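You operate a simulated robot arm through the tools that you are given. There is no shell and no other tool.

You run a simulated robot arm. Do the job below in one go: nothing can be reset, and whatever is moved stays where it is left.

JOB
Stamp the GAS notepad PAID in blue ink, blot it and put it in the letter tray.
Fine: one clear print in the middle, no smudge; put stamp and blotter back, close the tin, leave the other notepads blank. Set down upright: paid stamp, rocker blotter.

Only the result counts: the job must be done as asked and must still hold three seconds after the hand-in. Knocking over, shifting, dropping, spilling or breaking anything else fails it.

ROBOT AND FRAMES
A 7-joint arm with a two-finger parallel gripper, fixed in place. Base frame: the origin is on the floor under the middle of its stand, x ahead of it, y to its left, z up; the work surface is at about z = 760. Lengths are in mm, angles in degrees, forces in N, time in s.
With the tool pointing down near the work surface it reaches from about 340 to 860 mm from the base axis. Its first joint turns from -166.0 to 166.0 degrees. Payload 3.43 kg.
The tool frame sits at the grasp point between the pads (the TCP): z along the fingers, y along the line on which they close. The tips reach 34 mm beyond it. Largest opening 128 mm; finger width 24, thickness 12; the body of the gripper, 48 by 130 mm, starts 96 mm behind the TCP.
Orientation is that of the tool frame in the base frame, as a unit quaternion [x, y, z, w]. With the fingers straight down and closing along the base's y, the tool's x points along the base's -x, its y along +y and its z along -z.

CONTROLS
- The arm moves only by the tool move_arm. Its arguments are lists of equal length, an entry for each row: "linear": the shift along the base's x, y, z in units of 300 mm (1.0 is 300 mm), a list of three; "rot": the turn, a rotation vector about the base's x, y, z in units of 45 degrees (1.0 is 45 degrees), a list of three; "hand": the finger opening in mm, from 0 to 128. In form: {"linear": [[dx, dy, dz], ...], "rot": [[wx, wy, wz], ...], "hand": [hand, ...]}. A call has 1 to 20 rows; each row is the pose to reach, as a shift and turn from the pose commanded when the call began. A call with a number of a shift or a turn outside -1 to 1 is refused whole. A row lasts 0.2 s, in which the tool goes at most 50 mm and 8.6 degrees; a call with a longer step from one row to the next is refused whole, and so is a gripper value outside its range. A pose out of reach is approached as far as the arm can. The call stops where the force on the tool passes 90 N (or 10 N more than at its start, if that is more) or the arm is blocked; 0.2 s more then pass. Each finger travels about 153 mm/s and halts on what it meets, pressing with about 37 N; the grip force reading is that of the motor and also rises with nothing between the fingers. The clock runs only during rows and for 0.2 s after the last one: add rows that repeat a pose to give the fingers time. The reply holds the time, the measured pose of the TCP, the force on the tool along the base axes, the opening and the grip force, in the units named above and with some noise, with the torque about the TCP (base axes, N m) and any sound that the robot's microphone picked up.
- Cameras (640 x 400 px; columns grow to the right, rows downward): "scene" is fixed at [399, -650.9, 1369.4]; the picture's right is [0.89, -0.45, 0.00], its down [-0.34, -0.68, -0.65] and it looks along [0.29, 0.58, -0.76] (base axes); focal length 215 px, centre (320, 200). "wrist" rides on the gripper at [76, -11, -160] in the tool frame; the picture's right is [0.15, 0.99, 0.00], its down [-0.88, 0.13, -0.46] and it looks along [-0.45, 0.07, 0.89] (tool axes); focal length 234 px, centre (320, 200). There is no depth. A picture from a camera that has moved, and an enlarged one, comes with that camera's place and axes in the base frame and with its lens.
- capture(camera): a new picture of that camera. No time passes.
- inspect(camera, box): a new picture of the part [left, top, right, bottom] of that camera's present view, enlarged. No time passes.
- sign_off(): hands the job in; it is judged then, once.

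Places have to be worked out from the pictures, the camera data and where the tool is seen. Open the gripper and draw the arm clear of the work before you hand the job in, unless the task says otherwise.

The tools are called after "Emit:" as name(argument=value, ...) on one line, values as JSON. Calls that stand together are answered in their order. move_arm: Moves the arm, as the interface text tells. Its arguments: {"type":"object","properties":{"linear":{"type":"array","items":{"type":"array","items":{"type":"number"}}},"rot":{"type":"array","items":{"type":"array","items":{"type":"number"}}},"hand":{"type":"array","items":{"type":"number"}}},"required":["linear","rot","hand"]} The other tools are called the same way: capture (camera) takes a picture; inspect (camera, box) takes an enlarged picture of a part of a camera's view; sign_off () hands the job in.

At the start:

```text
time_s: 0.0
tool_pos: [614.5, 190.2, 1076.6]
orientation: [-0.001, 1.0, -0.001, 0.0]
ft_force: [0.6, 0.1, -0.3]
moment: [-0.01, 0.01, 0.0]
grip_width: 128.2
gripper_force: 0.1
```

scene: 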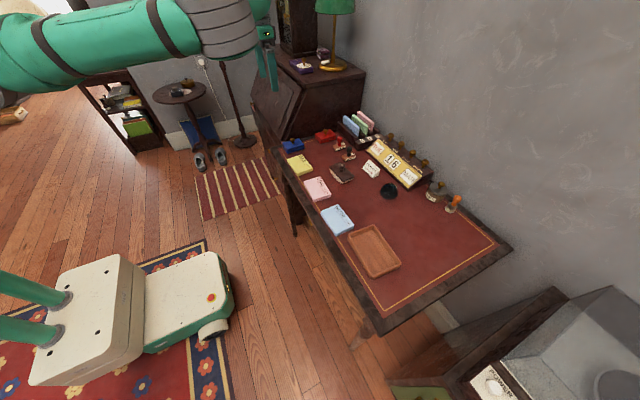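
wrist: 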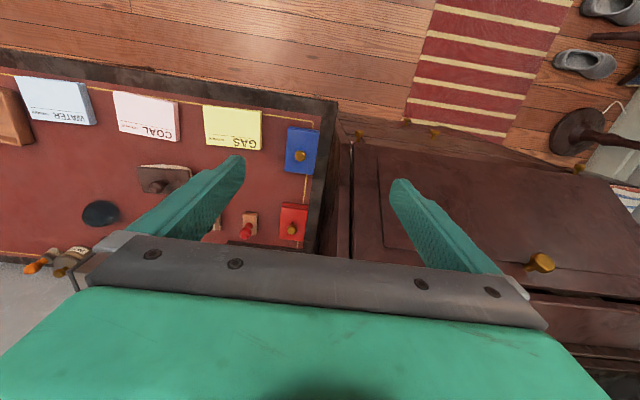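

I'll start by looking more closely at the desk in both cameras before moving anything.

Emit:
inspect(camera="scene", box=[270, 100, 430, 200])

Emit:
inspect(camera="scene", box=[270, 120, 510, 280])

Emit:
inspect(camera="wrist", box=[0, 60, 340, 280])

```text
4.00 times, centred on (350, 150) of scene
camera zoom: at [399.0, -650.9, 1369.4], right [0.89, -0.45, 0.0], down [-0.34, -0.68, -0.65], along [0.29, 0.58, -0.76], focal length 859 px, centre (200, 400)
```

zoom: 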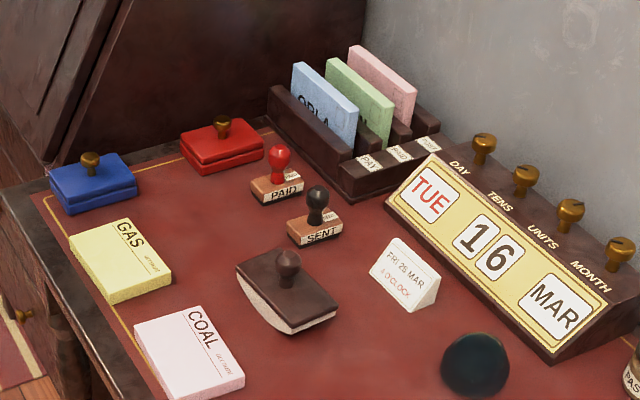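

```text
2.50 times, centred on (390, 200) of scene
camera zoom: at [399.0, -650.9, 1369.4], right [0.89, -0.45, 0.0], down [-0.34, -0.68, -0.65], along [0.29, 0.58, -0.76], focal length 537 px, centre (145, 200)
```

zoom: 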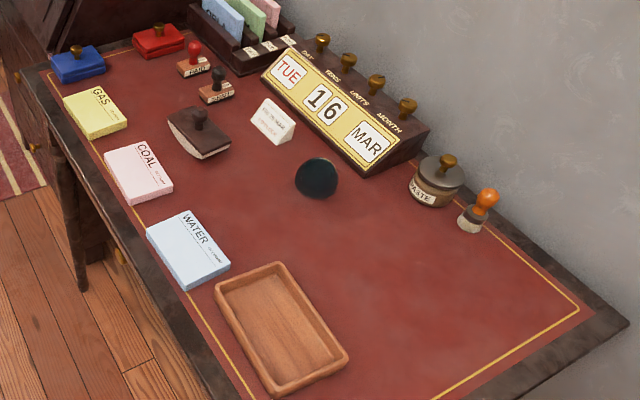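

```text
1.82 times, centred on (170, 170) of wrist
camera zoom: at [538.1, 177.6, 1237.7], right [-0.15, 0.99, 0.0], down [0.88, 0.13, 0.46], along [0.45, 0.07, -0.89], focal length 426 px, centre (593, 254)
```

zoom: 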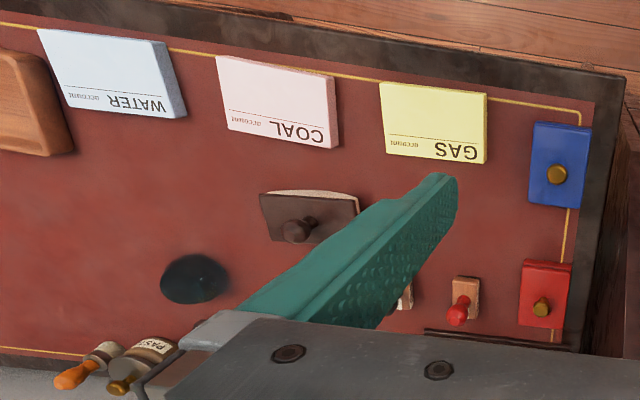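

The zooms are sharp, so I'll look closer at the blue tin, the PAID stamp, the GAS pad, the blotter and the tray from the scene camera.

Emit:
inspect(camera="scene", box=[274, 130, 322, 160])

Emit:
inspect(camera="scene", box=[324, 130, 364, 155])

Emit:
inspect(camera="scene", box=[280, 145, 360, 195])

Emit:
inspect(camera="scene", box=[310, 190, 422, 290])

```text
13.33 times, centred on (298, 145) of scene
camera zoom: at [399.0, -650.9, 1369.4], right [0.89, -0.45, 0.0], down [-0.34, -0.68, -0.65], along [0.29, 0.58, -0.76], focal length 2862 px, centre (613, 933)
```

zoom: 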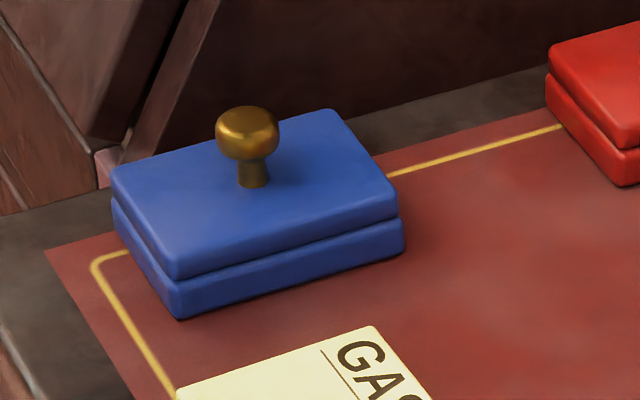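

```text
16.00 times, centred on (344, 142) of scene
camera zoom: at [399.0, -650.9, 1369.4], right [0.89, -0.45, 0.0], down [-0.34, -0.68, -0.65], along [0.29, 0.58, -0.76], focal length 3434 px, centre (-64, 1120)
```

zoom: 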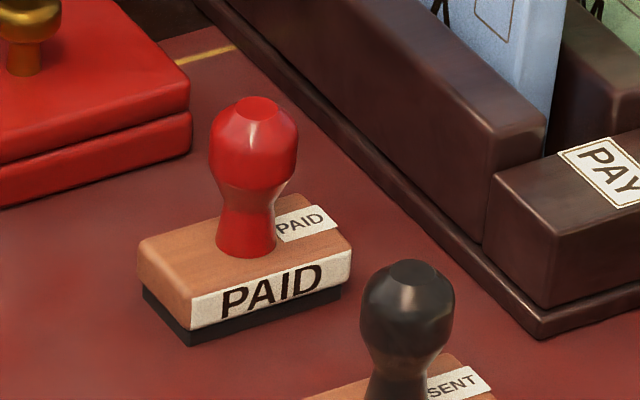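

```text
8.00 times, centred on (320, 170) of scene
camera zoom: at [399.0, -650.9, 1369.4], right [0.89, -0.45, 0.0], down [-0.34, -0.68, -0.65], along [0.29, 0.58, -0.76], focal length 1717 px, centre (320, 440)
```

zoom: 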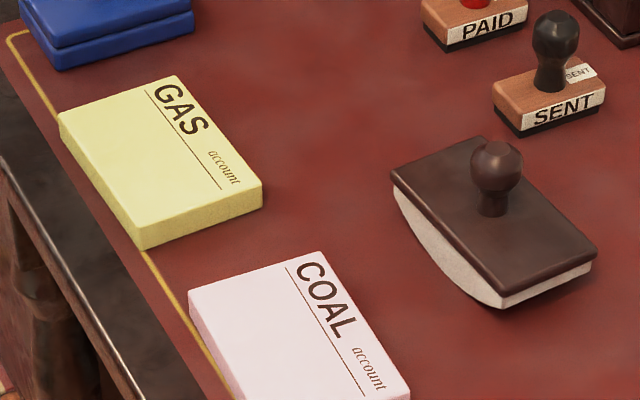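

```text
4.00 times, centred on (366, 240) of scene
camera zoom: at [399.0, -650.9, 1369.4], right [0.89, -0.45, 0.0], down [-0.34, -0.68, -0.65], along [0.29, 0.58, -0.76], focal length 859 px, centre (136, 40)
```

zoom: 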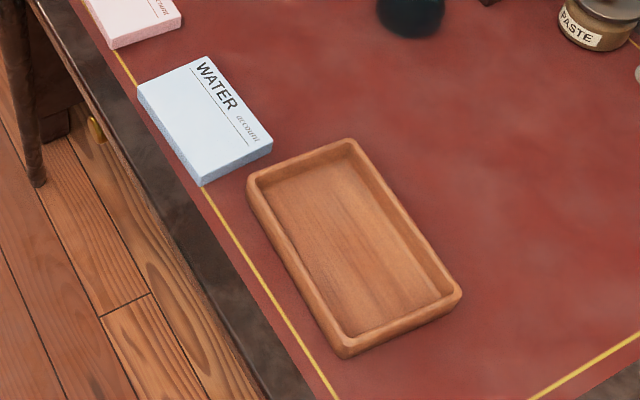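

Estimates so far: the GAS pad is about 70 x 105 mm with its centre near (643, 18), its text up towards +x and reading along -y. The blue tin is near (666, 150), the PAID stamp near (850, 52), the blotter near (775, -104) and the tray near (690, -447). I'll lower the wrist camera over the desk to check these.

Emit:
move_arm(linear=[[0.07, -0.107, -0.078], [0.141, -0.214, -0.156], [0.211, -0.32, -0.233], [0.282, -0.427, -0.311], [0.352, -0.534, -0.389], [0.352, -0.534, -0.389]], rot=[[0, 0, 0], [0, 0, 0], [0, 0, 0], [0, 0, 0], [0, 0, 0], [0, 0, 0]], hand=[128, 128, 128, 128, 128, 128])

Emit:
capture(camera="wrist")

Emit:
capture(camera="scene")

```text
time_s: 1.4
tool_pos: [719.5, 29.8, 959.1]
orientation: [0.0, 1.0, 0.001, 0.0]
ft_force: [0.1, -0.7, 0.2]
moment: [-0.02, 0.0, 0.0]
grip_width: 128.2
gripper_force: 0.0
```

```text
taken
camera wrist: at [643.4, 18.1, 1120.2], right [-0.15, 0.99, 0.0], down [0.88, 0.13, 0.46], along [0.45, 0.07, -0.89], focal length 234 px, centre (320, 200)
```

wrist: 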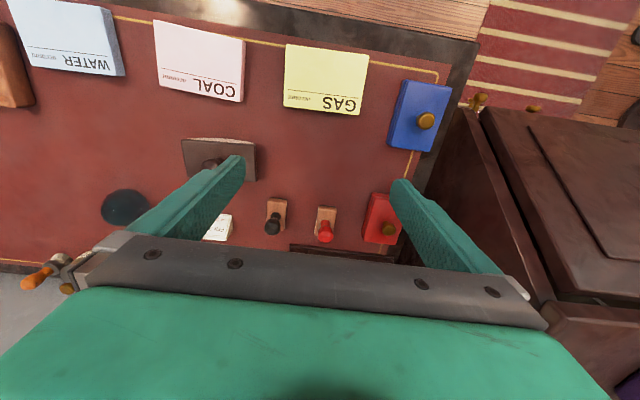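

```text
taken
```

scene: 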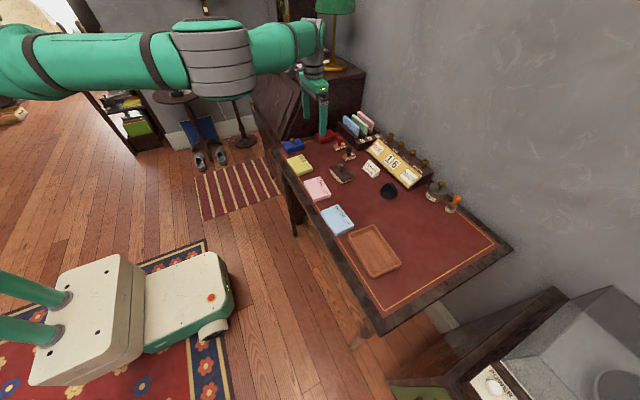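

Good view. I'll zoom in on the pads, tin, stamps and blotter in the wrist picture.

Emit:
inspect(camera="wrist", box=[270, 30, 470, 155])

Emit:
inspect(camera="wrist", box=[170, 125, 410, 275])

Emit:
inspect(camera="wrist", box=[380, 60, 480, 160])

```text
3.20 times, centred on (370, 92) of wrist
camera zoom: at [643.4, 18.1, 1120.2], right [-0.15, 0.99, 0.0], down [0.88, 0.13, 0.46], along [0.45, 0.07, -0.89], focal length 749 px, centre (160, 544)
```

zoom: 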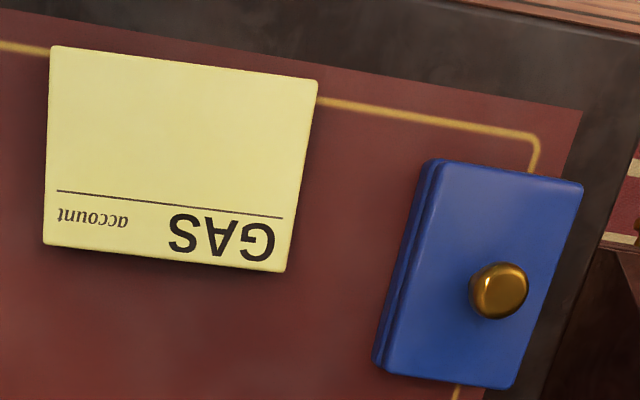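

```text
2.67 times, centred on (290, 200) of wrist
camera zoom: at [643.4, 18.1, 1120.2], right [-0.15, 0.99, 0.0], down [0.88, 0.13, 0.46], along [0.45, 0.07, -0.89], focal length 624 px, centre (400, 200)
```

zoom: 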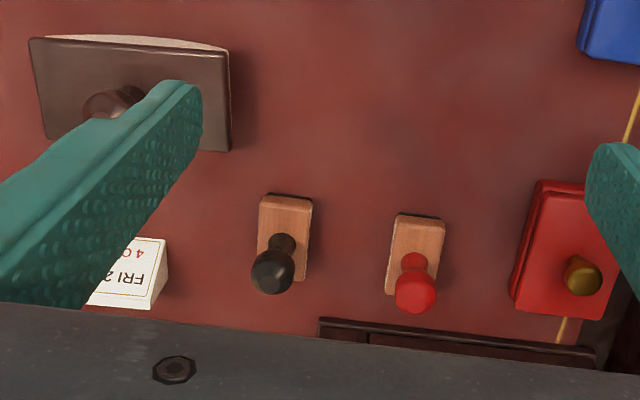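

```text
4.00 times, centred on (430, 110) of wrist
camera zoom: at [643.4, 18.1, 1120.2], right [-0.15, 0.99, 0.0], down [0.88, 0.13, 0.46], along [0.45, 0.07, -0.89], focal length 937 px, centre (-120, 560)
```

zoom: 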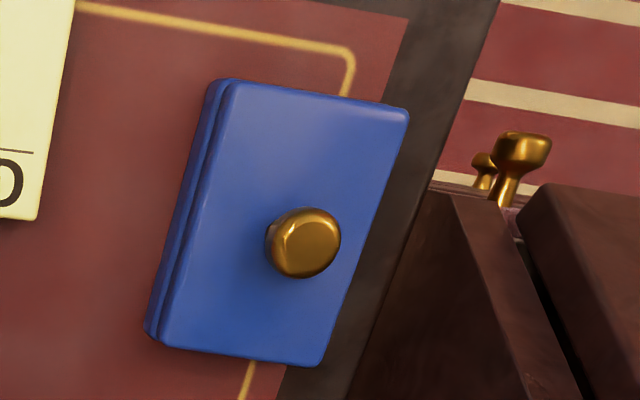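

From the wrist view I judge:
- **GAS pad:** centre (644, 24), yaw about +2.5°, size 71 x 104 mm.
- **Blue tin:** centre (669, 160), 86 mm along x and 60 mm along y, with a knob on the lid.
- **PAID stamp:** block centre (852, 59).
- **Blotter:** centre (767, -108), yaw about +5°.

The tin is close to the bureau, so I'll turn the tool so the fingers close along x, rise a little and move over the tin.

Emit:
move_arm(linear=[[0, 0, 0.05], [-0.02, 0.07, 0.1], [-0.05, 0.14, 0.15], [-0.08, 0.21, 0.15], [-0.11, 0.28, 0.15], [-0.14, 0.33, 0.15], [-0.14, 0.33, 0.15]], rot=[[0, 0, 0.167], [0, 0, 0.333], [0, 0, 0.5], [0, 0, 0.667], [0, 0, 0.833], [0, 0, 1.0], [0, 0, 1.0]], hand=[110, 90, 70, 60, 60, 60, 60])

Emit:
move_arm(linear=[[0, 0, 0], [-0.01, 0.03, 0], [-0.02, 0.06, 0], [-0.03, 0.1, 0], [-0.03, 0.1, 0], [-0.03, 0.1, 0], [-0.03, 0.1, 0]], rot=[[0, 0, 0.167], [0, 0, 0.333], [0, 0, 0.5], [0, 0, 0.667], [0, 0, 0.833], [0, 0, 1.0], [0, 0, 1.0]], hand=[60, 60, 60, 60, 60, 60, 60])

Emit:
capture(camera="wrist")

Emit:
capture(camera="scene")

```text
time_s: 3.0
tool_pos: [678.1, 127.9, 1004.9]
orientation: [-0.383, 0.924, 0.0, 0.0]
ft_force: [-0.3, 0.2, 0.6]
moment: [0.01, 0.0, 0.01]
grip_width: 60.0
gripper_force: 0.1
```

```text
time_s: 4.6
tool_pos: [575.2, 179.8, 908.5]
orientation: [-0.61, 0.791, -0.006, 0.055]
ft_force: [0.8, -0.9, 0.7]
moment: [0.07, 0.05, -0.02]
grip_width: 60.0
gripper_force: 0.1
out of reach, approached as far as the arm can: row 2, 3, 4, 5, 6, 7
```

```text
taken
camera wrist: at [551.7, 94.1, 1063.3], right [-0.99, 0.11, -0.09], down [0.05, 0.86, 0.51], along [0.13, 0.5, -0.85], focal length 234 px, centre (320, 200)
```

wrist: 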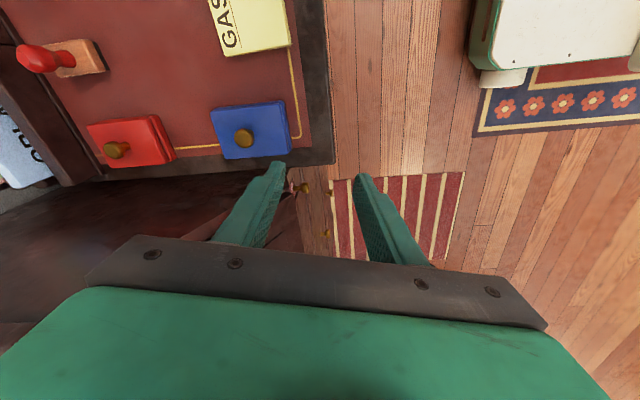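

```text
taken
```

scene: 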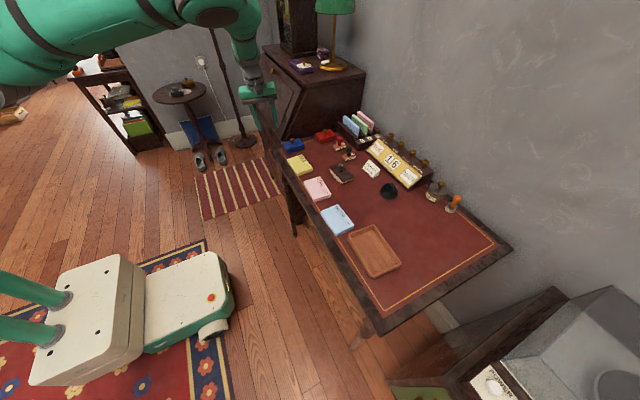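

The turn to +90° is past a joint limit and the arm drifted while trying to reach it, though nothing was touched. I'll turn back and use negative yaw from here on.

Emit:
move_arm(linear=[[0, -0.03, 0.03], [0, -0.06, 0.06], [0, -0.1, 0.1], [0, -0.13, 0.13], [0, -0.16, 0.16], [0, -0.2, 0.2], [0, -0.2, 0.2], [0, -0.2, 0.2]], rot=[[0, 0, -0.167], [0, 0, -0.333], [0, 0, -0.5], [0, 0, -0.667], [0, 0, -0.833], [0, 0, -1.0], [0, 0, -1.0], [0, 0, -1.0]], hand=[60, 60, 60, 60, 60, 60, 60, 60])

Emit:
capture(camera="scene")

```text
time_s: 6.4
tool_pos: [574.1, 120.5, 970.4]
orientation: [-0.259, 0.964, -0.026, 0.049]
ft_force: [0.1, -0.1, 0.2]
moment: [0.0, -0.01, 0.02]
grip_width: 60.0
gripper_force: 0.1
```

```text
taken
```

scene: 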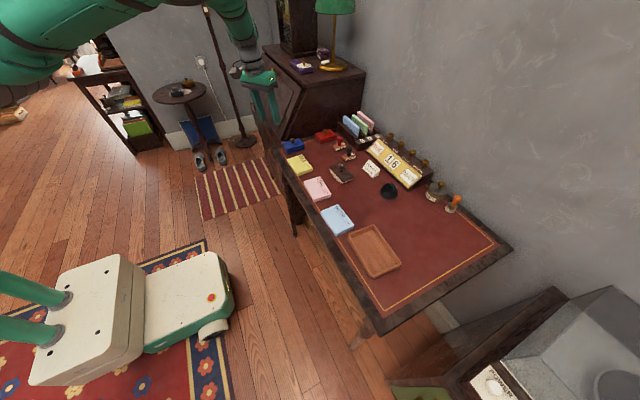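

The commanded pose was clamped, and the tool is now at (574, 120, 970) with a slight tilt. I'll turn it back to straight down at yaw 0.

Emit:
move_arm(linear=[[0.03, -0.04, 0.03], [0.06, -0.08, 0.06], [0.09, -0.12, 0.08], [0.12, -0.16, 0.1], [0.15, -0.2, 0.1], [0.15, -0.2, 0.1]], rot=[[0.0134, 0.0254, -0.1338], [0.0268, 0.0508, -0.2676], [0.0402, 0.0762, -0.4014], [0.0536, 0.1016, -0.5352], [0.067, 0.127, -0.669], [0.067, 0.127, -0.669]], hand=[60, 60, 60, 60, 60, 60])

```text
time_s: 7.8
tool_pos: [617.7, 59.5, 1001.0]
orientation: [0.0, 1.0, 0.0, 0.0]
ft_force: [0.0, -0.2, 0.7]
moment: [0.0, 0.02, -0.01]
grip_width: 60.3
gripper_force: 0.2
```

The tool is straight down again. Next I'll turn to yaw -90 in two stages, staying over the desk.

Emit:
move_arm(linear=[[0.03, 0, 0], [0.06, 0, 0], [0.09, 0, 0], [0.12, 0, 0], [0.15, 0, 0], [0.17, 0, 0], [0.17, 0, 0]], rot=[[0, 0, -0.167], [0, 0, -0.333], [0, 0, -0.5], [0, 0, -0.667], [0, 0, -0.833], [0, 0, -1.0], [0, 0, -1.0]], hand=[60, 60, 60, 60, 60, 60, 60])

Emit:
move_arm(linear=[[0, 0, 0], [0, 0, 0], [0, 0, 0], [0, 0, 0], [0, 0, 0], [0, 0, 0], [0, 0, 0]], rot=[[0, 0, -0.167], [0, 0, -0.333], [0, 0, -0.5], [0, 0, -0.667], [0, 0, -0.833], [0, 0, -1.0], [0, 0, -1.0]], hand=[60, 60, 60, 60, 60, 60, 60])

Emit:
capture(camera="wrist")

Emit:
capture(camera="scene")

```text
time_s: 9.4
tool_pos: [671.2, 60.6, 1001.0]
orientation: [0.382, 0.924, 0.001, 0.0]
ft_force: [-0.6, -0.5, -0.1]
moment: [0.04, -0.07, 0.0]
grip_width: 60.0
gripper_force: 0.0
```

```text
time_s: 11.0
tool_pos: [671.0, 59.6, 1000.9]
orientation: [0.707, 0.707, -0.001, 0.001]
ft_force: [-0.8, 0.1, 0.3]
moment: [0.0, 0.03, 0.01]
grip_width: 60.1
gripper_force: 0.0
```

```text
taken
camera wrist: at [658.6, 134.8, 1161.5], right [0.99, 0.15, 0.0], down [0.13, -0.88, 0.46], along [0.07, -0.45, -0.89], focal length 234 px, centre (320, 200)
```

wrist: 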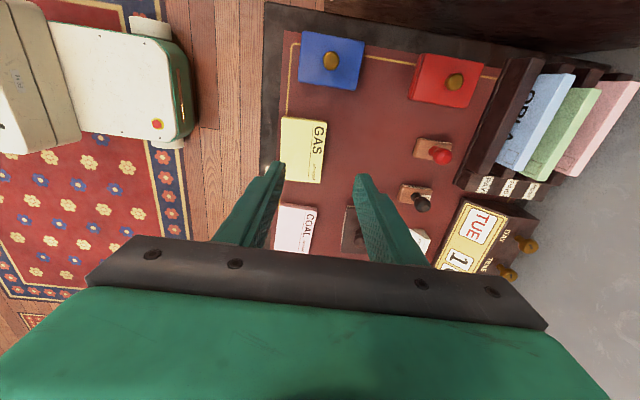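

```text
taken
```

scene: 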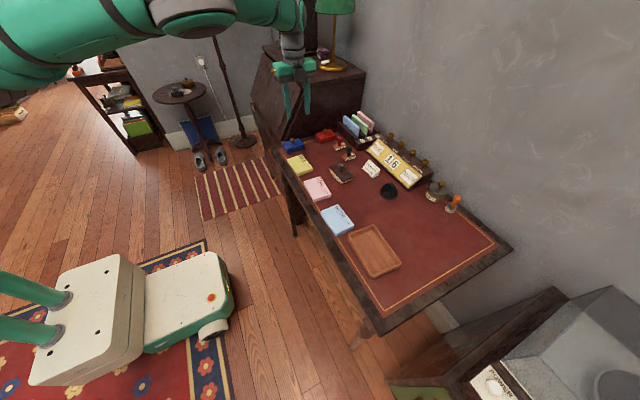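

Yaw -90 works. I'll zoom in on this overhead view to refine the tin and stamp positions.

Emit:
inspect(camera="wrist", box=[270, 10, 390, 85])

Emit:
inspect(camera="wrist", box=[380, 120, 476, 220])

Emit:
inspect(camera="wrist", box=[264, 100, 360, 200])

```text
5.33 times, centred on (330, 48) of wrist
camera zoom: at [658.6, 134.8, 1161.5], right [0.99, 0.15, 0.0], down [0.13, -0.88, 0.46], along [0.07, -0.45, -0.89], focal length 1249 px, centre (267, 1013)
```

zoom: 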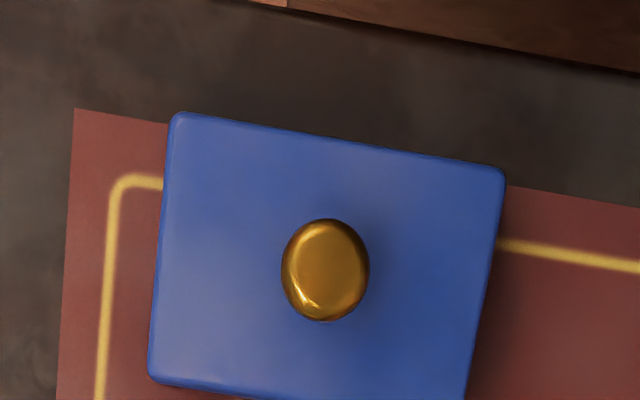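

```text
4.00 times, centred on (428, 170) of wrist
camera zoom: at [658.6, 134.8, 1161.5], right [0.99, 0.15, 0.0], down [0.13, -0.88, 0.46], along [0.07, -0.45, -0.89], focal length 937 px, centre (-112, 320)
```

zoom: 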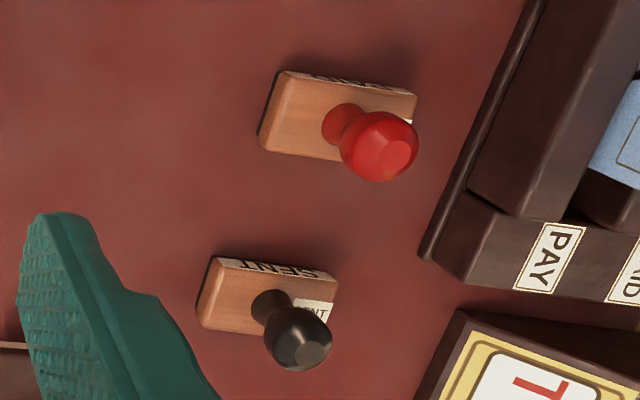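

```text
4.00 times, centred on (312, 150) of wrist
camera zoom: at [658.6, 134.8, 1161.5], right [0.99, 0.15, 0.0], down [0.13, -0.88, 0.46], along [0.07, -0.45, -0.89], focal length 937 px, centre (352, 400)
```

zoom: 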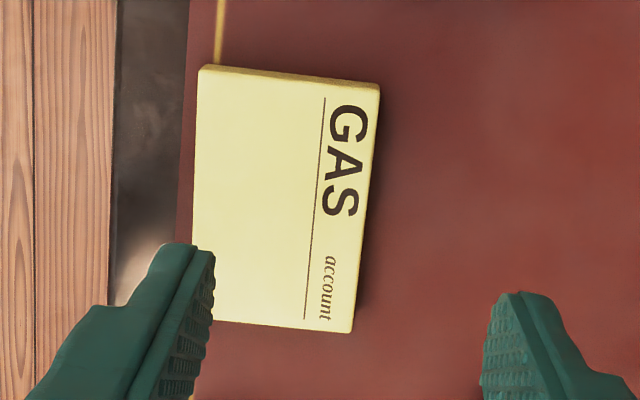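

The second view agrees. The lid spans x 627 to 711 and y 129 to 189, its top is at z≈783, and the knob is at (669.4, 159) with its head at about z 806. I'll move above the knob and stop at z≈880 to check alignment.

Emit:
move_arm(linear=[[-0.002, 0.11, 0], [-0.004, 0.22, 0], [-0.005, 0.331, 0], [-0.005, 0.331, -0.13], [-0.005, 0.331, -0.26], [-0.005, 0.331, -0.4], [-0.005, 0.331, -0.4]], rot=[[0, 0, 0], [0, 0, 0], [0, 0, 0], [0, 0, 0], [0, 0, 0], [0, 0, 0], [0, 0, 0]], hand=[60, 60, 60, 60, 60, 60, 60])

Emit:
capture(camera="wrist")

Emit:
inspect(camera="scene", box=[240, 60, 400, 160])

```text
time_s: 12.6
tool_pos: [668.5, 160.0, 879.7]
orientation: [0.706, 0.708, 0.0, 0.0]
ft_force: [0.3, -0.3, 0.0]
moment: [0.02, 0.02, 0.02]
grip_width: 59.8
gripper_force: 0.1
```

```text
taken
camera wrist: at [657.5, 235.2, 1040.7], right [0.99, 0.15, 0.0], down [0.13, -0.88, 0.46], along [0.07, -0.45, -0.89], focal length 234 px, centre (320, 200)
```

wrist: 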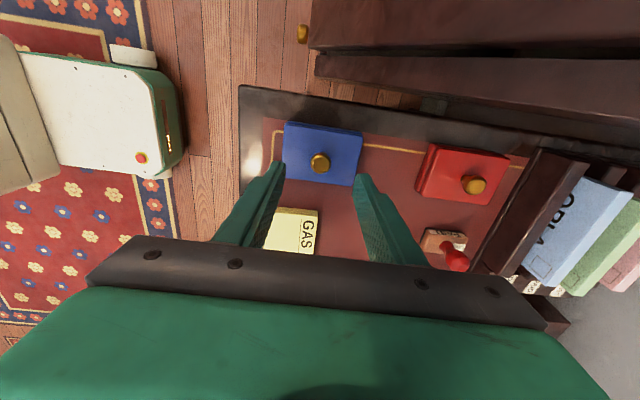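

```text
4.00 times, centred on (320, 110) of scene
camera zoom: at [399.0, -650.9, 1369.4], right [0.89, -0.45, 0.0], down [-0.34, -0.68, -0.65], along [0.29, 0.58, -0.76], focal length 859 px, centre (320, 560)
```

zoom: 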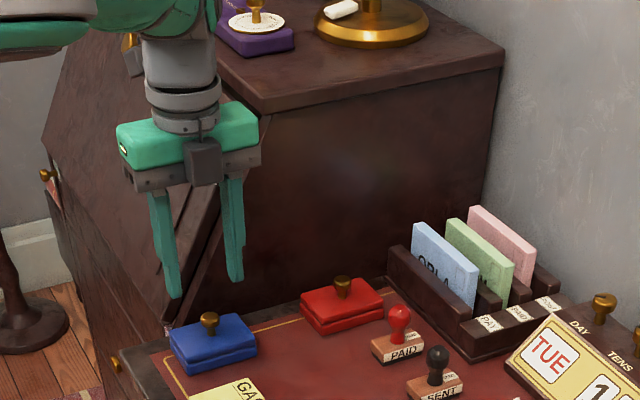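

The fingers straddle the knob and are clear of the bureau. I'll go down to z≈821, with the tips just above the lid, and close on the knob.

Emit:
move_arm(linear=[[0.003, -0.003, -0.07], [0.003, -0.003, -0.14], [0.003, -0.003, -0.195], [0.003, -0.003, -0.195], [0.003, -0.003, -0.195], [0.003, -0.003, -0.195], [0.003, -0.003, -0.195]], rot=[[0, 0, 0], [0, 0, 0], [0, 0, 0], [0, 0, 0], [0, 0, 0], [0, 0, 0], [0, 0, 0]], hand=[60, 60, 60, 60, 30, 10, 10])

Emit:
capture(camera="wrist")

Emit:
inspect(camera="scene", box=[270, 110, 334, 150])

```text
time_s: 14.2
tool_pos: [670.4, 159.2, 821.6]
orientation: [0.707, 0.707, 0.0, 0.0]
ft_force: [0.7, 0.1, -0.3]
moment: [0.01, 0.02, -0.02]
grip_width: 19.8
gripper_force: 37.3
heard: snap
```

```text
taken
camera wrist: at [658.1, 233.9, 982.7], right [0.99, 0.15, 0.0], down [0.13, -0.88, 0.46], along [0.07, -0.45, -0.89], focal length 234 px, centre (320, 200)
```

wrist: 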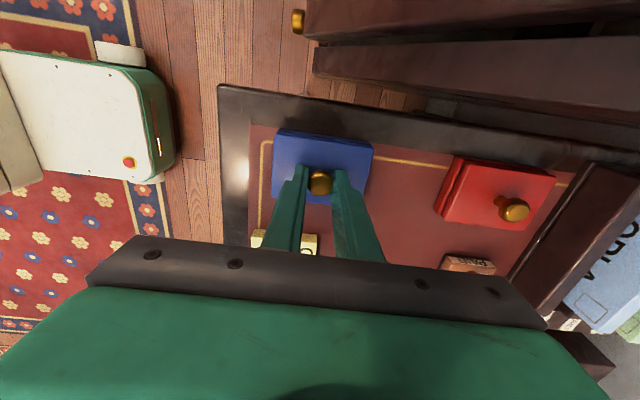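

```text
10.00 times, centred on (302, 130) of scene
camera zoom: at [399.0, -650.9, 1369.4], right [0.89, -0.45, 0.0], down [-0.34, -0.68, -0.65], along [0.29, 0.58, -0.76], focal length 2146 px, centre (500, 900)
```

zoom: 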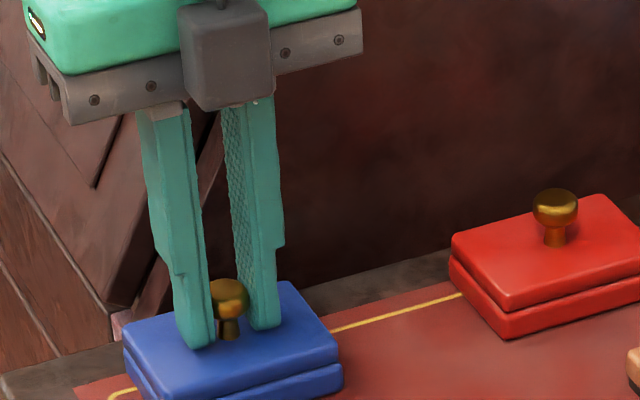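

The grip is on the knob at 19.8 mm, and the snap was probably the contact. I'll lift slowly and watch the forces in case the lid resists.

Emit:
move_arm(linear=[[0, 0, 0.01], [0, 0, 0.02], [0, 0, 0.033], [0, 0, 0.05], [0, 0, 0.05]], rot=[[0, 0, 0], [0, 0, 0], [0, 0, 0], [0, 0, 0], [0, 0, 0]], hand=[10, 10, 10, 10, 10])

Emit:
inspect(camera="scene", box=[270, 110, 334, 150])

```text
time_s: 15.4
tool_pos: [668.3, 159.2, 837.2]
orientation: [0.706, 0.708, 0.0, -0.001]
ft_force: [-0.6, -0.1, 0.0]
moment: [0.02, -0.02, -0.03]
grip_width: 20.1
gripper_force: 37.1
```

```text
10.00 times, centred on (302, 130) of scene
camera zoom: at [399.0, -650.9, 1369.4], right [0.89, -0.45, 0.0], down [-0.34, -0.68, -0.65], along [0.29, 0.58, -0.76], focal length 2146 px, centre (500, 900)
```

zoom: 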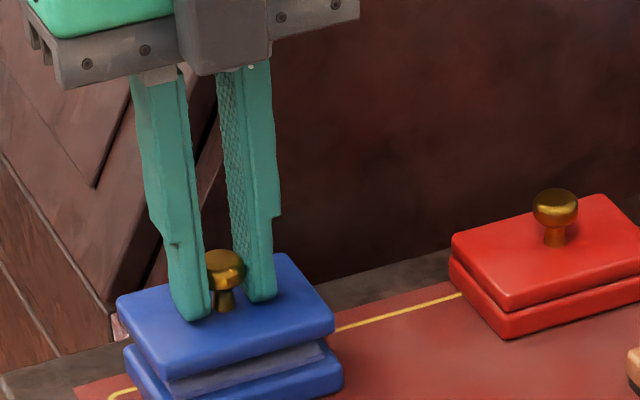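

The lid lifts free and a blue-grey ink pad shows below it. I'll raise it further and check the tin.

Emit:
move_arm(linear=[[0, 0, 0.07], [0, 0, 0.15], [0, 0, 0.25], [0, 0, 0.25]], rot=[[0, 0, 0], [0, 0, 0], [0, 0, 0], [0, 0, 0]], hand=[10, 10, 10, 10])

Emit:
inspect(camera="scene", box=[270, 105, 350, 155])

```text
time_s: 16.4
tool_pos: [669.4, 160.4, 911.9]
orientation: [0.707, 0.708, -0.001, 0.0]
ft_force: [0.2, -0.1, -1.0]
moment: [-0.04, 0.0, 0.02]
grip_width: 20.2
gripper_force: 37.2
```

```text
8.00 times, centred on (310, 130) of scene
camera zoom: at [399.0, -650.9, 1369.4], right [0.89, -0.45, 0.0], down [-0.34, -0.68, -0.65], along [0.29, 0.58, -0.76], focal length 1717 px, centre (400, 760)
```

zoom: 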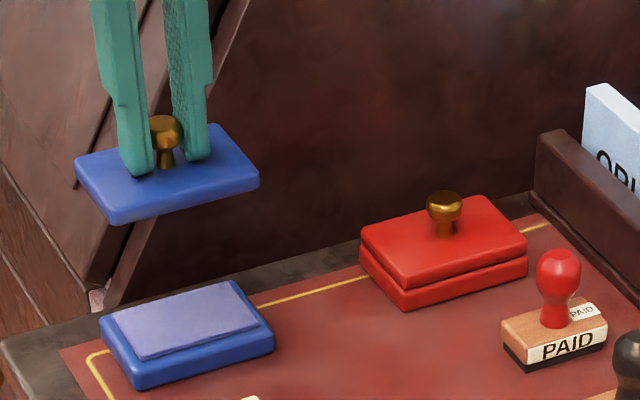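

The lid is clear. The open tin base shows the raised blue ink pad. I'll set the lid down on the bare desk at about (750, 60), descending in small steps at the end.

Emit:
move_arm(linear=[[0.07, -0.083, 0], [0.135, -0.167, 0], [0.2, -0.25, 0], [0.269, -0.333, 0], [0.269, -0.333, -0.1], [0.269, -0.333, -0.2], [0.269, -0.333, -0.3], [0.269, -0.333, -0.323], [0.269, -0.333, -0.323]], rot=[[0, 0, 0], [0, 0, 0], [0, 0, 0], [0, 0, 0], [0, 0, 0], [0, 0, 0], [0, 0, 0], [0, 0, 0], [0, 0, 0]], hand=[10, 10, 10, 10, 10, 10, 10, 10, 10])

Emit:
inspect(camera="scene", box=[280, 120, 376, 180])

Emit:
capture(camera="wrist")

```text
time_s: 18.4
tool_pos: [750.0, 58.1, 815.3]
orientation: [0.706, 0.708, 0.0, 0.0]
ft_force: [0.5, -1.0, -0.4]
moment: [-0.01, -0.01, -0.01]
grip_width: 20.2
gripper_force: 37.2
```

```text
6.67 times, centred on (328, 150) of scene
camera zoom: at [399.0, -650.9, 1369.4], right [0.89, -0.45, 0.0], down [-0.34, -0.68, -0.65], along [0.29, 0.58, -0.76], focal length 1431 px, centre (267, 533)
```

zoom: 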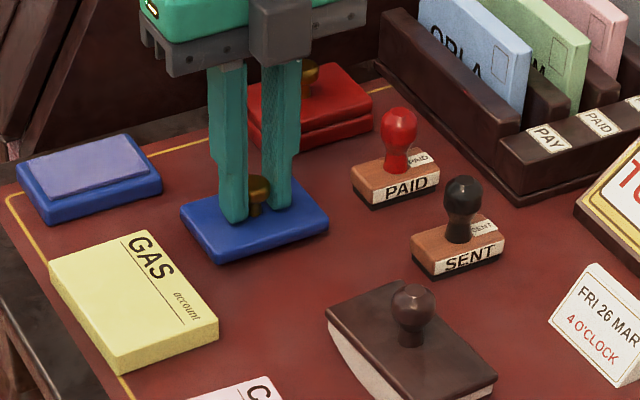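

```text
taken
camera wrist: at [738.4, 133.4, 975.3], right [0.99, 0.15, 0.0], down [0.13, -0.88, 0.46], along [0.07, -0.45, -0.89], focal length 234 px, centre (320, 200)
```

wrist: 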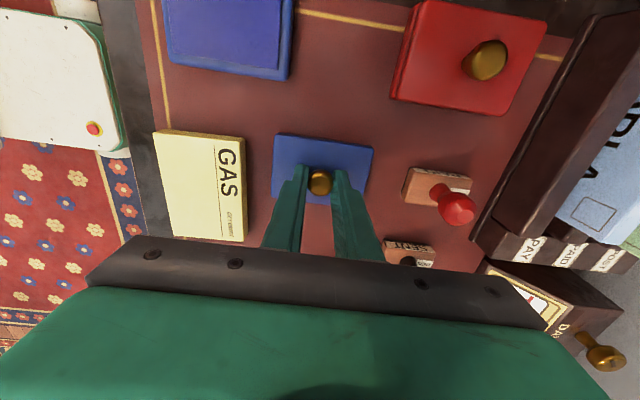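

The lid is a few millimetres above the desk and clear of the pad and the stamps. I'll lower it gently.

Emit:
move_arm(linear=[[0, 0, -0.0033], [0, 0, -0.0067], [0, 0, -0.01], [0, 0, -0.0133], [0, 0, -0.0133]], rot=[[0, 0, 0], [0, 0, 0], [0, 0, 0], [0, 0, 0], [0, 0, 0]], hand=[10, 10, 10, 10, 10])

Emit:
inspect(camera="scene", box=[300, 130, 340, 165])

```text
time_s: 19.6
tool_pos: [750.4, 59.5, 811.4]
orientation: [0.707, 0.707, 0.0, 0.0]
ft_force: [0.4, -0.3, -1.0]
moment: [-0.01, 0.01, 0.0]
grip_width: 20.1
gripper_force: 37.1
```

```text
11.43 times, centred on (320, 148) of scene
camera zoom: at [399.0, -650.9, 1369.4], right [0.89, -0.45, 0.0], down [-0.34, -0.68, -0.65], along [0.29, 0.58, -0.76], focal length 2453 px, centre (320, 800)
```

zoom: 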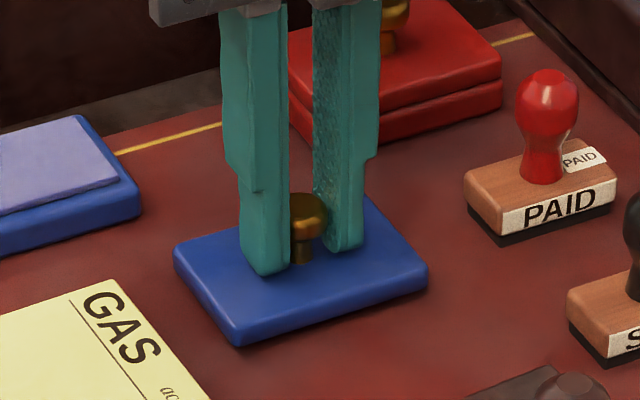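

Emit:
move_arm(linear=[[0, 0, -0.002], [0, 0, -0.004], [0, 0, -0.006], [0, 0, -0.008], [0, 0, -0.008]], rot=[[0, 0, 0], [0, 0, 0], [0, 0, 0], [0, 0, 0], [0, 0, 0]], hand=[10, 10, 10, 10, 10])

```text
time_s: 20.8
tool_pos: [749.6, 59.0, 808.8]
orientation: [0.707, 0.708, -0.001, 0.0]
ft_force: [0.7, -1.0, -1.0]
moment: [0.03, -0.01, 0.0]
grip_width: 20.2
gripper_force: 37.0
```

No contact yet, so I'll keep lowering in small steps.

Emit:
move_arm(linear=[[0, 0, -0.002], [0, 0, -0.004], [0, 0, -0.006], [0, 0, -0.006]], rot=[[0, 0, 0], [0, 0, 0], [0, 0, 0], [0, 0, 0]], hand=[10, 10, 10, 10])

Emit:
inspect(camera="scene", box=[305, 140, 337, 160])

```text
time_s: 21.8
tool_pos: [750.0, 57.4, 807.5]
orientation: [0.707, 0.707, 0.0, 0.0]
ft_force: [0.1, 0.1, -1.5]
moment: [-0.01, 0.0, -0.01]
grip_width: 19.9
gripper_force: 36.8
```

```text
16.00 times, centred on (321, 150) of scene
camera zoom: at [399.0, -650.9, 1369.4], right [0.89, -0.45, 0.0], down [-0.34, -0.68, -0.65], along [0.29, 0.58, -0.76], focal length 3434 px, centre (304, 1000)
```

zoom: 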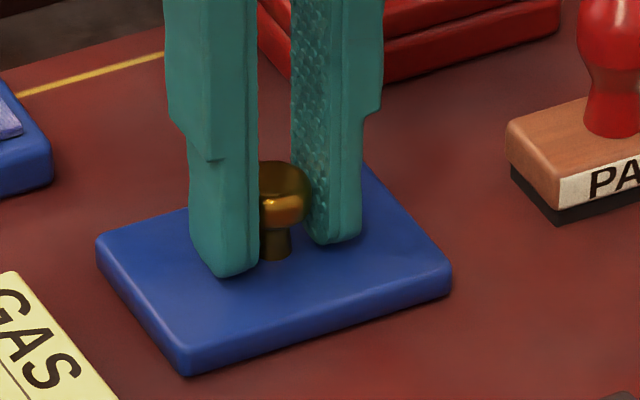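

Emit:
move_arm(linear=[[0, 0, -0.0025], [0, 0, -0.005], [0, 0, -0.0075], [0, 0, -0.0075]], rot=[[0, 0, 0], [0, 0, 0], [0, 0, 0], [0, 0, 0]], hand=[10, 10, 10, 10])

```text
time_s: 22.8
tool_pos: [750.7, 58.6, 805.6]
orientation: [0.707, 0.707, 0.001, 0.0]
ft_force: [-0.2, -2.6, 4.7]
moment: [0.06, 0.01, 0.01]
grip_width: 20.1
gripper_force: 36.9
```

Contact at 4.7 N, so the lid rests on the desk. I'll open and rise straight up.

Emit:
move_arm(linear=[[0, 0, 0], [0, 0, 0], [0, 0, 0], [0, 0, 0.05], [0, 0, 0.15], [0, 0, 0.3], [0, 0, 0.45], [0, 0, 0.45]], rot=[[0, 0, 0], [0, 0, 0], [0, 0, 0], [0, 0, 0], [0, 0, 0], [0, 0, 0], [0, 0, 0], [0, 0, 0]], hand=[30, 50, 50, 50, 50, 50, 50, 50])

Emit:
capture(camera="wrist")

Emit:
inspect(camera="scene", box=[270, 120, 366, 180])

```text
time_s: 24.6
tool_pos: [750.1, 59.6, 940.4]
orientation: [0.706, 0.708, 0.0, 0.001]
ft_force: [-0.7, 0.2, 0.6]
moment: [-0.01, -0.01, 0.0]
grip_width: 50.0
gripper_force: 0.0
```

```text
taken
camera wrist: at [738.6, 133.2, 1100.5], right [0.99, 0.15, 0.0], down [0.13, -0.88, 0.46], along [0.07, -0.45, -0.89], focal length 234 px, centre (320, 200)
```

wrist: 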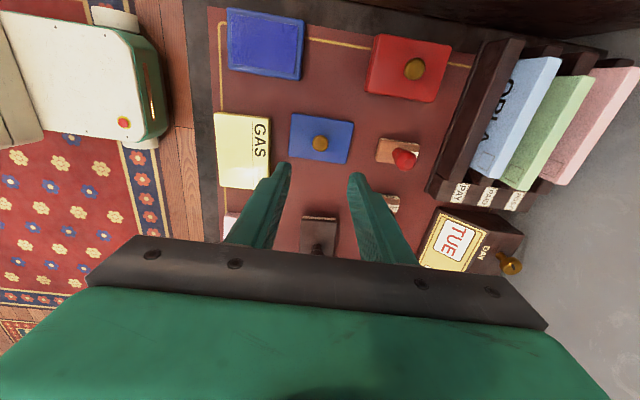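

```text
6.67 times, centred on (318, 150) of scene
camera zoom: at [399.0, -650.9, 1369.4], right [0.89, -0.45, 0.0], down [-0.34, -0.68, -0.65], along [0.29, 0.58, -0.76], focal length 1431 px, centre (333, 533)
```

zoom: 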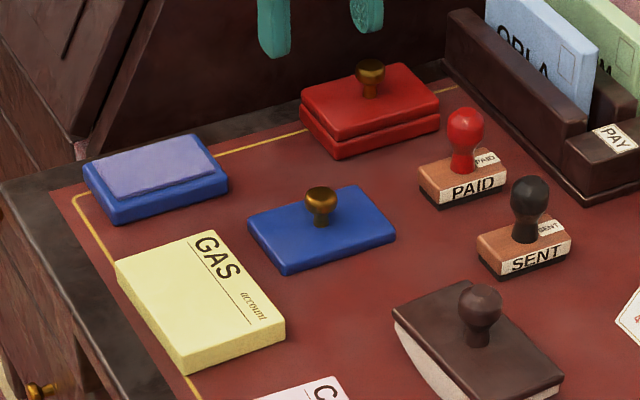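

The lid sits flat and level. I'll zoom in on the ink pad, the stamp and the GAS pad from this pose.

Emit:
inspect(camera="wrist", box=[216, 0, 312, 85])

Emit:
inspect(camera="wrist", box=[360, 125, 440, 175])

Emit:
inspect(camera="wrist", box=[205, 105, 301, 200])

```text
4.71 times, centred on (264, 42) of wrist
camera zoom: at [738.6, 133.2, 1100.5], right [0.99, 0.15, 0.0], down [0.13, -0.88, 0.46], along [0.07, -0.45, -0.89], focal length 1102 px, centre (584, 941)
```

zoom: 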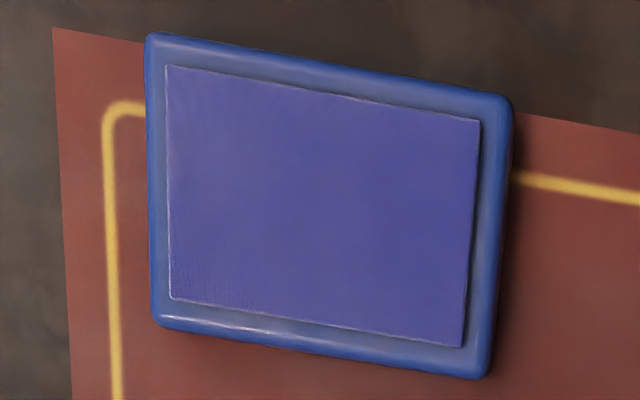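

```text
8.00 times, centred on (400, 150) of wrist
camera zoom: at [738.6, 133.2, 1100.5], right [0.99, 0.15, 0.0], down [0.13, -0.88, 0.46], along [0.07, -0.45, -0.89], focal length 1873 px, centre (-320, 600)
```

zoom: 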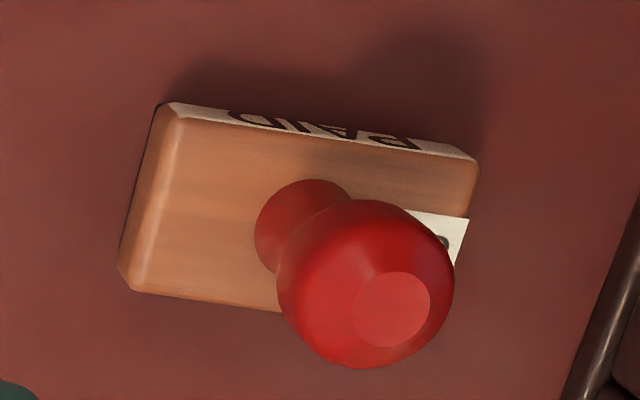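

```text
4.21 times, centred on (253, 152) of wrist
camera zoom: at [738.6, 133.2, 1100.5], right [0.99, 0.15, 0.0], down [0.13, -0.88, 0.46], along [0.07, -0.45, -0.89], focal length 986 px, centre (602, 400)
```

zoom: 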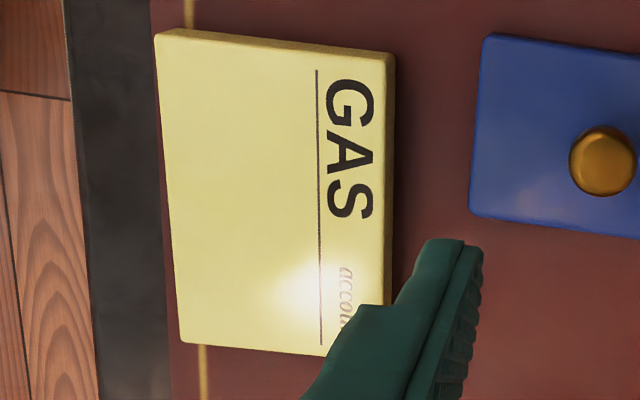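

From this view the ink pad is centred at (669, 159), 74 x 48 mm. The stamp block is at about (857, 61) and the GAS pad centre is about (645, 24.5) with yaw about +2.4°. Now I'll turn back to yaw 0 and move towards the stamp.

Emit:
move_arm(linear=[[0, 0, 0], [0, 0, 0], [0, 0, 0], [0, 0, 0], [0, 0, 0], [0, 0, 0], [0, 0, 0]], rot=[[0, 0, 0.167], [0, 0, 0.333], [0, 0, 0.5], [0, 0, 0.667], [0, 0, 0.833], [0, 0, 1.0], [0, 0, 1.0]], hand=[50, 50, 50, 50, 50, 50, 50])

Emit:
move_arm(linear=[[0.03, 0, 0], [0.06, 0, 0], [0.09, 0, 0], [0.12, 0, 0], [0.15, 0, 0], [0.167, 0, 0], [0.167, 0, 0]], rot=[[0, 0, 0.167], [0, 0, 0.333], [0, 0, 0.5], [0, 0, 0.667], [0, 0, 0.833], [0, 0, 1.0], [0, 0, 1.0]], hand=[50, 50, 50, 50, 50, 50, 50])

Emit:
capture(camera="wrist")

```text
time_s: 26.2
tool_pos: [750.0, 58.3, 939.9]
orientation: [0.381, 0.924, -0.001, 0.0]
ft_force: [-0.1, 0.5, -1.0]
moment: [-0.01, 0.01, -0.03]
grip_width: 50.0
gripper_force: 0.0
```

```text
time_s: 27.8
tool_pos: [800.5, 59.0, 940.3]
orientation: [-0.002, 1.0, 0.0, 0.0]
ft_force: [0.9, -0.9, 0.7]
moment: [-0.03, -0.01, 0.01]
grip_width: 50.1
gripper_force: 0.0
```

```text
taken
camera wrist: at [724.5, 46.6, 1100.7], right [-0.15, 0.99, 0.0], down [0.88, 0.13, 0.46], along [0.45, 0.07, -0.89], focal length 234 px, centre (320, 200)
```

wrist: 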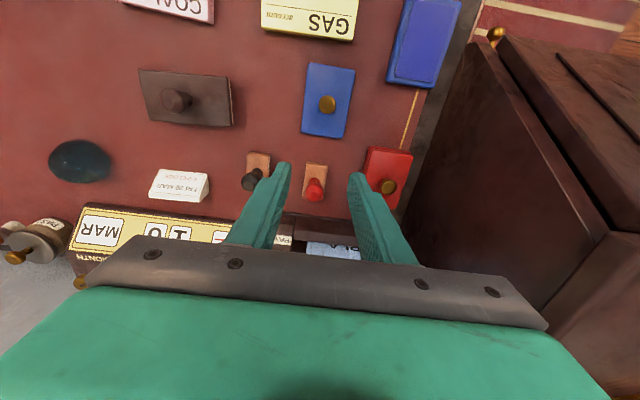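

Emit:
inspect(camera="wrist", box=[280, 150, 360, 210])

Emit:
inspect(camera="wrist", box=[130, 60, 250, 135])

```text
6.67 times, centred on (320, 180) of wrist
camera zoom: at [724.5, 46.6, 1100.7], right [-0.15, 0.99, 0.0], down [0.88, 0.13, 0.46], along [0.45, 0.07, -0.89], focal length 1561 px, centre (320, 333)
```

zoom: 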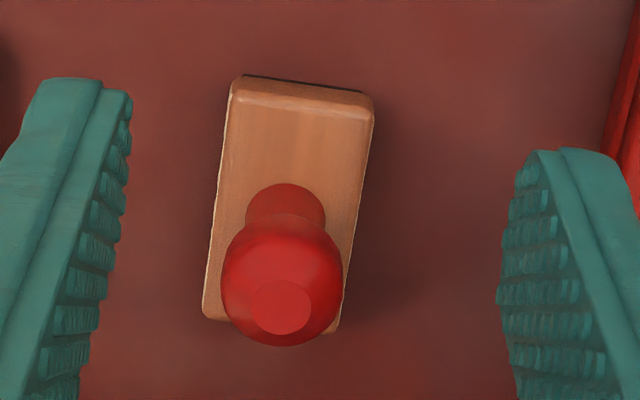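

```text
5.33 times, centred on (190, 98) of wrist
camera zoom: at [724.5, 46.6, 1100.7], right [-0.15, 0.99, 0.0], down [0.88, 0.13, 0.46], along [0.45, 0.07, -0.89], focal length 1249 px, centre (1013, 747)
```

zoom: 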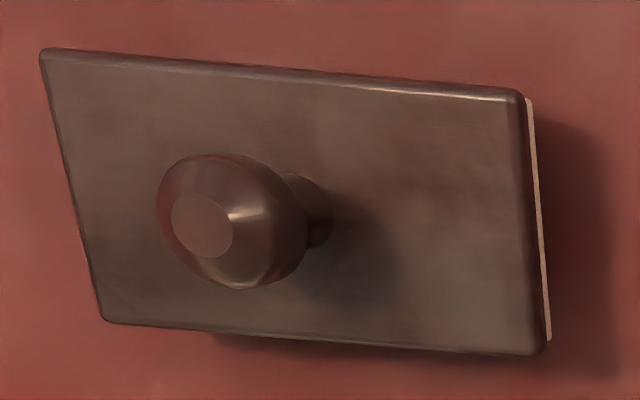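

The stamp's handle axis is at about (857.5, 59.3), its top at z≈829 and its block top at about 783. I'll move above it with a 50 mm opening and descend part way.

Emit:
move_arm(linear=[[0.09, 0.001, 0], [0.19, 0.001, 0], [0.19, 0.001, -0.1], [0.19, 0.001, -0.2], [0.19, 0.001, -0.233], [0.19, 0.001, -0.233]], rot=[[0, 0, 0], [0, 0, 0], [0, 0, 0], [0, 0, 0], [0, 0, 0], [0, 0, 0]], hand=[50, 50, 50, 50, 50, 50])

Emit:
capture(camera="wrist")

Emit:
inspect(camera="scene", box=[300, 100, 396, 160])

```text
time_s: 29.2
tool_pos: [857.4, 58.3, 870.7]
orientation: [0.0, 1.0, 0.0, 0.0]
ft_force: [-0.3, 0.0, 1.1]
moment: [0.0, 0.02, 0.03]
grip_width: 50.2
gripper_force: 0.0
```

```text
taken
camera wrist: at [780.9, 46.6, 1030.6], right [-0.15, 0.99, 0.0], down [0.88, 0.13, 0.46], along [0.45, 0.07, -0.89], focal length 234 px, centre (320, 200)
```

wrist: 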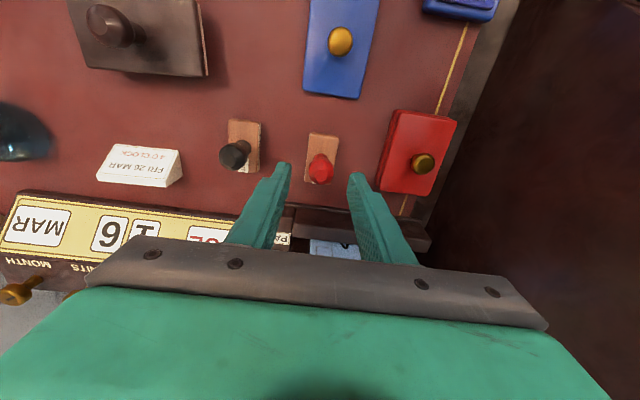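

```text
6.67 times, centred on (348, 130) of scene
camera zoom: at [399.0, -650.9, 1369.4], right [0.89, -0.45, 0.0], down [-0.34, -0.68, -0.65], along [0.29, 0.58, -0.76], focal length 1431 px, centre (133, 667)
```

zoom: 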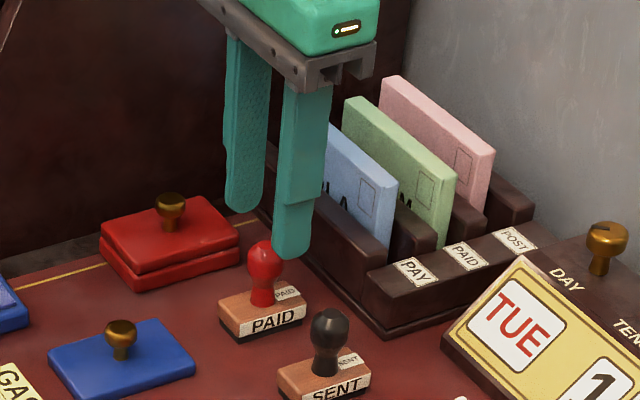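

The pose is reached. I'll check alignment with a closer look before descending.

Emit:
inspect(camera="wrist", box=[270, 120, 370, 200])

```text
5.00 times, centred on (320, 160) of wrist
camera zoom: at [780.9, 46.6, 1030.6], right [-0.15, 0.99, 0.0], down [0.88, 0.13, 0.46], along [0.45, 0.07, -0.89], focal length 1171 px, centre (320, 400)
```

zoom: 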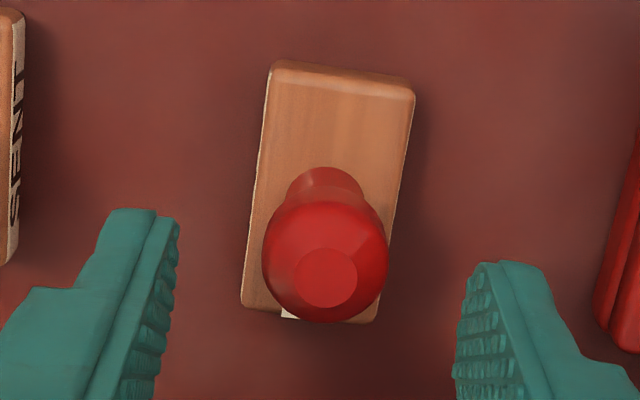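

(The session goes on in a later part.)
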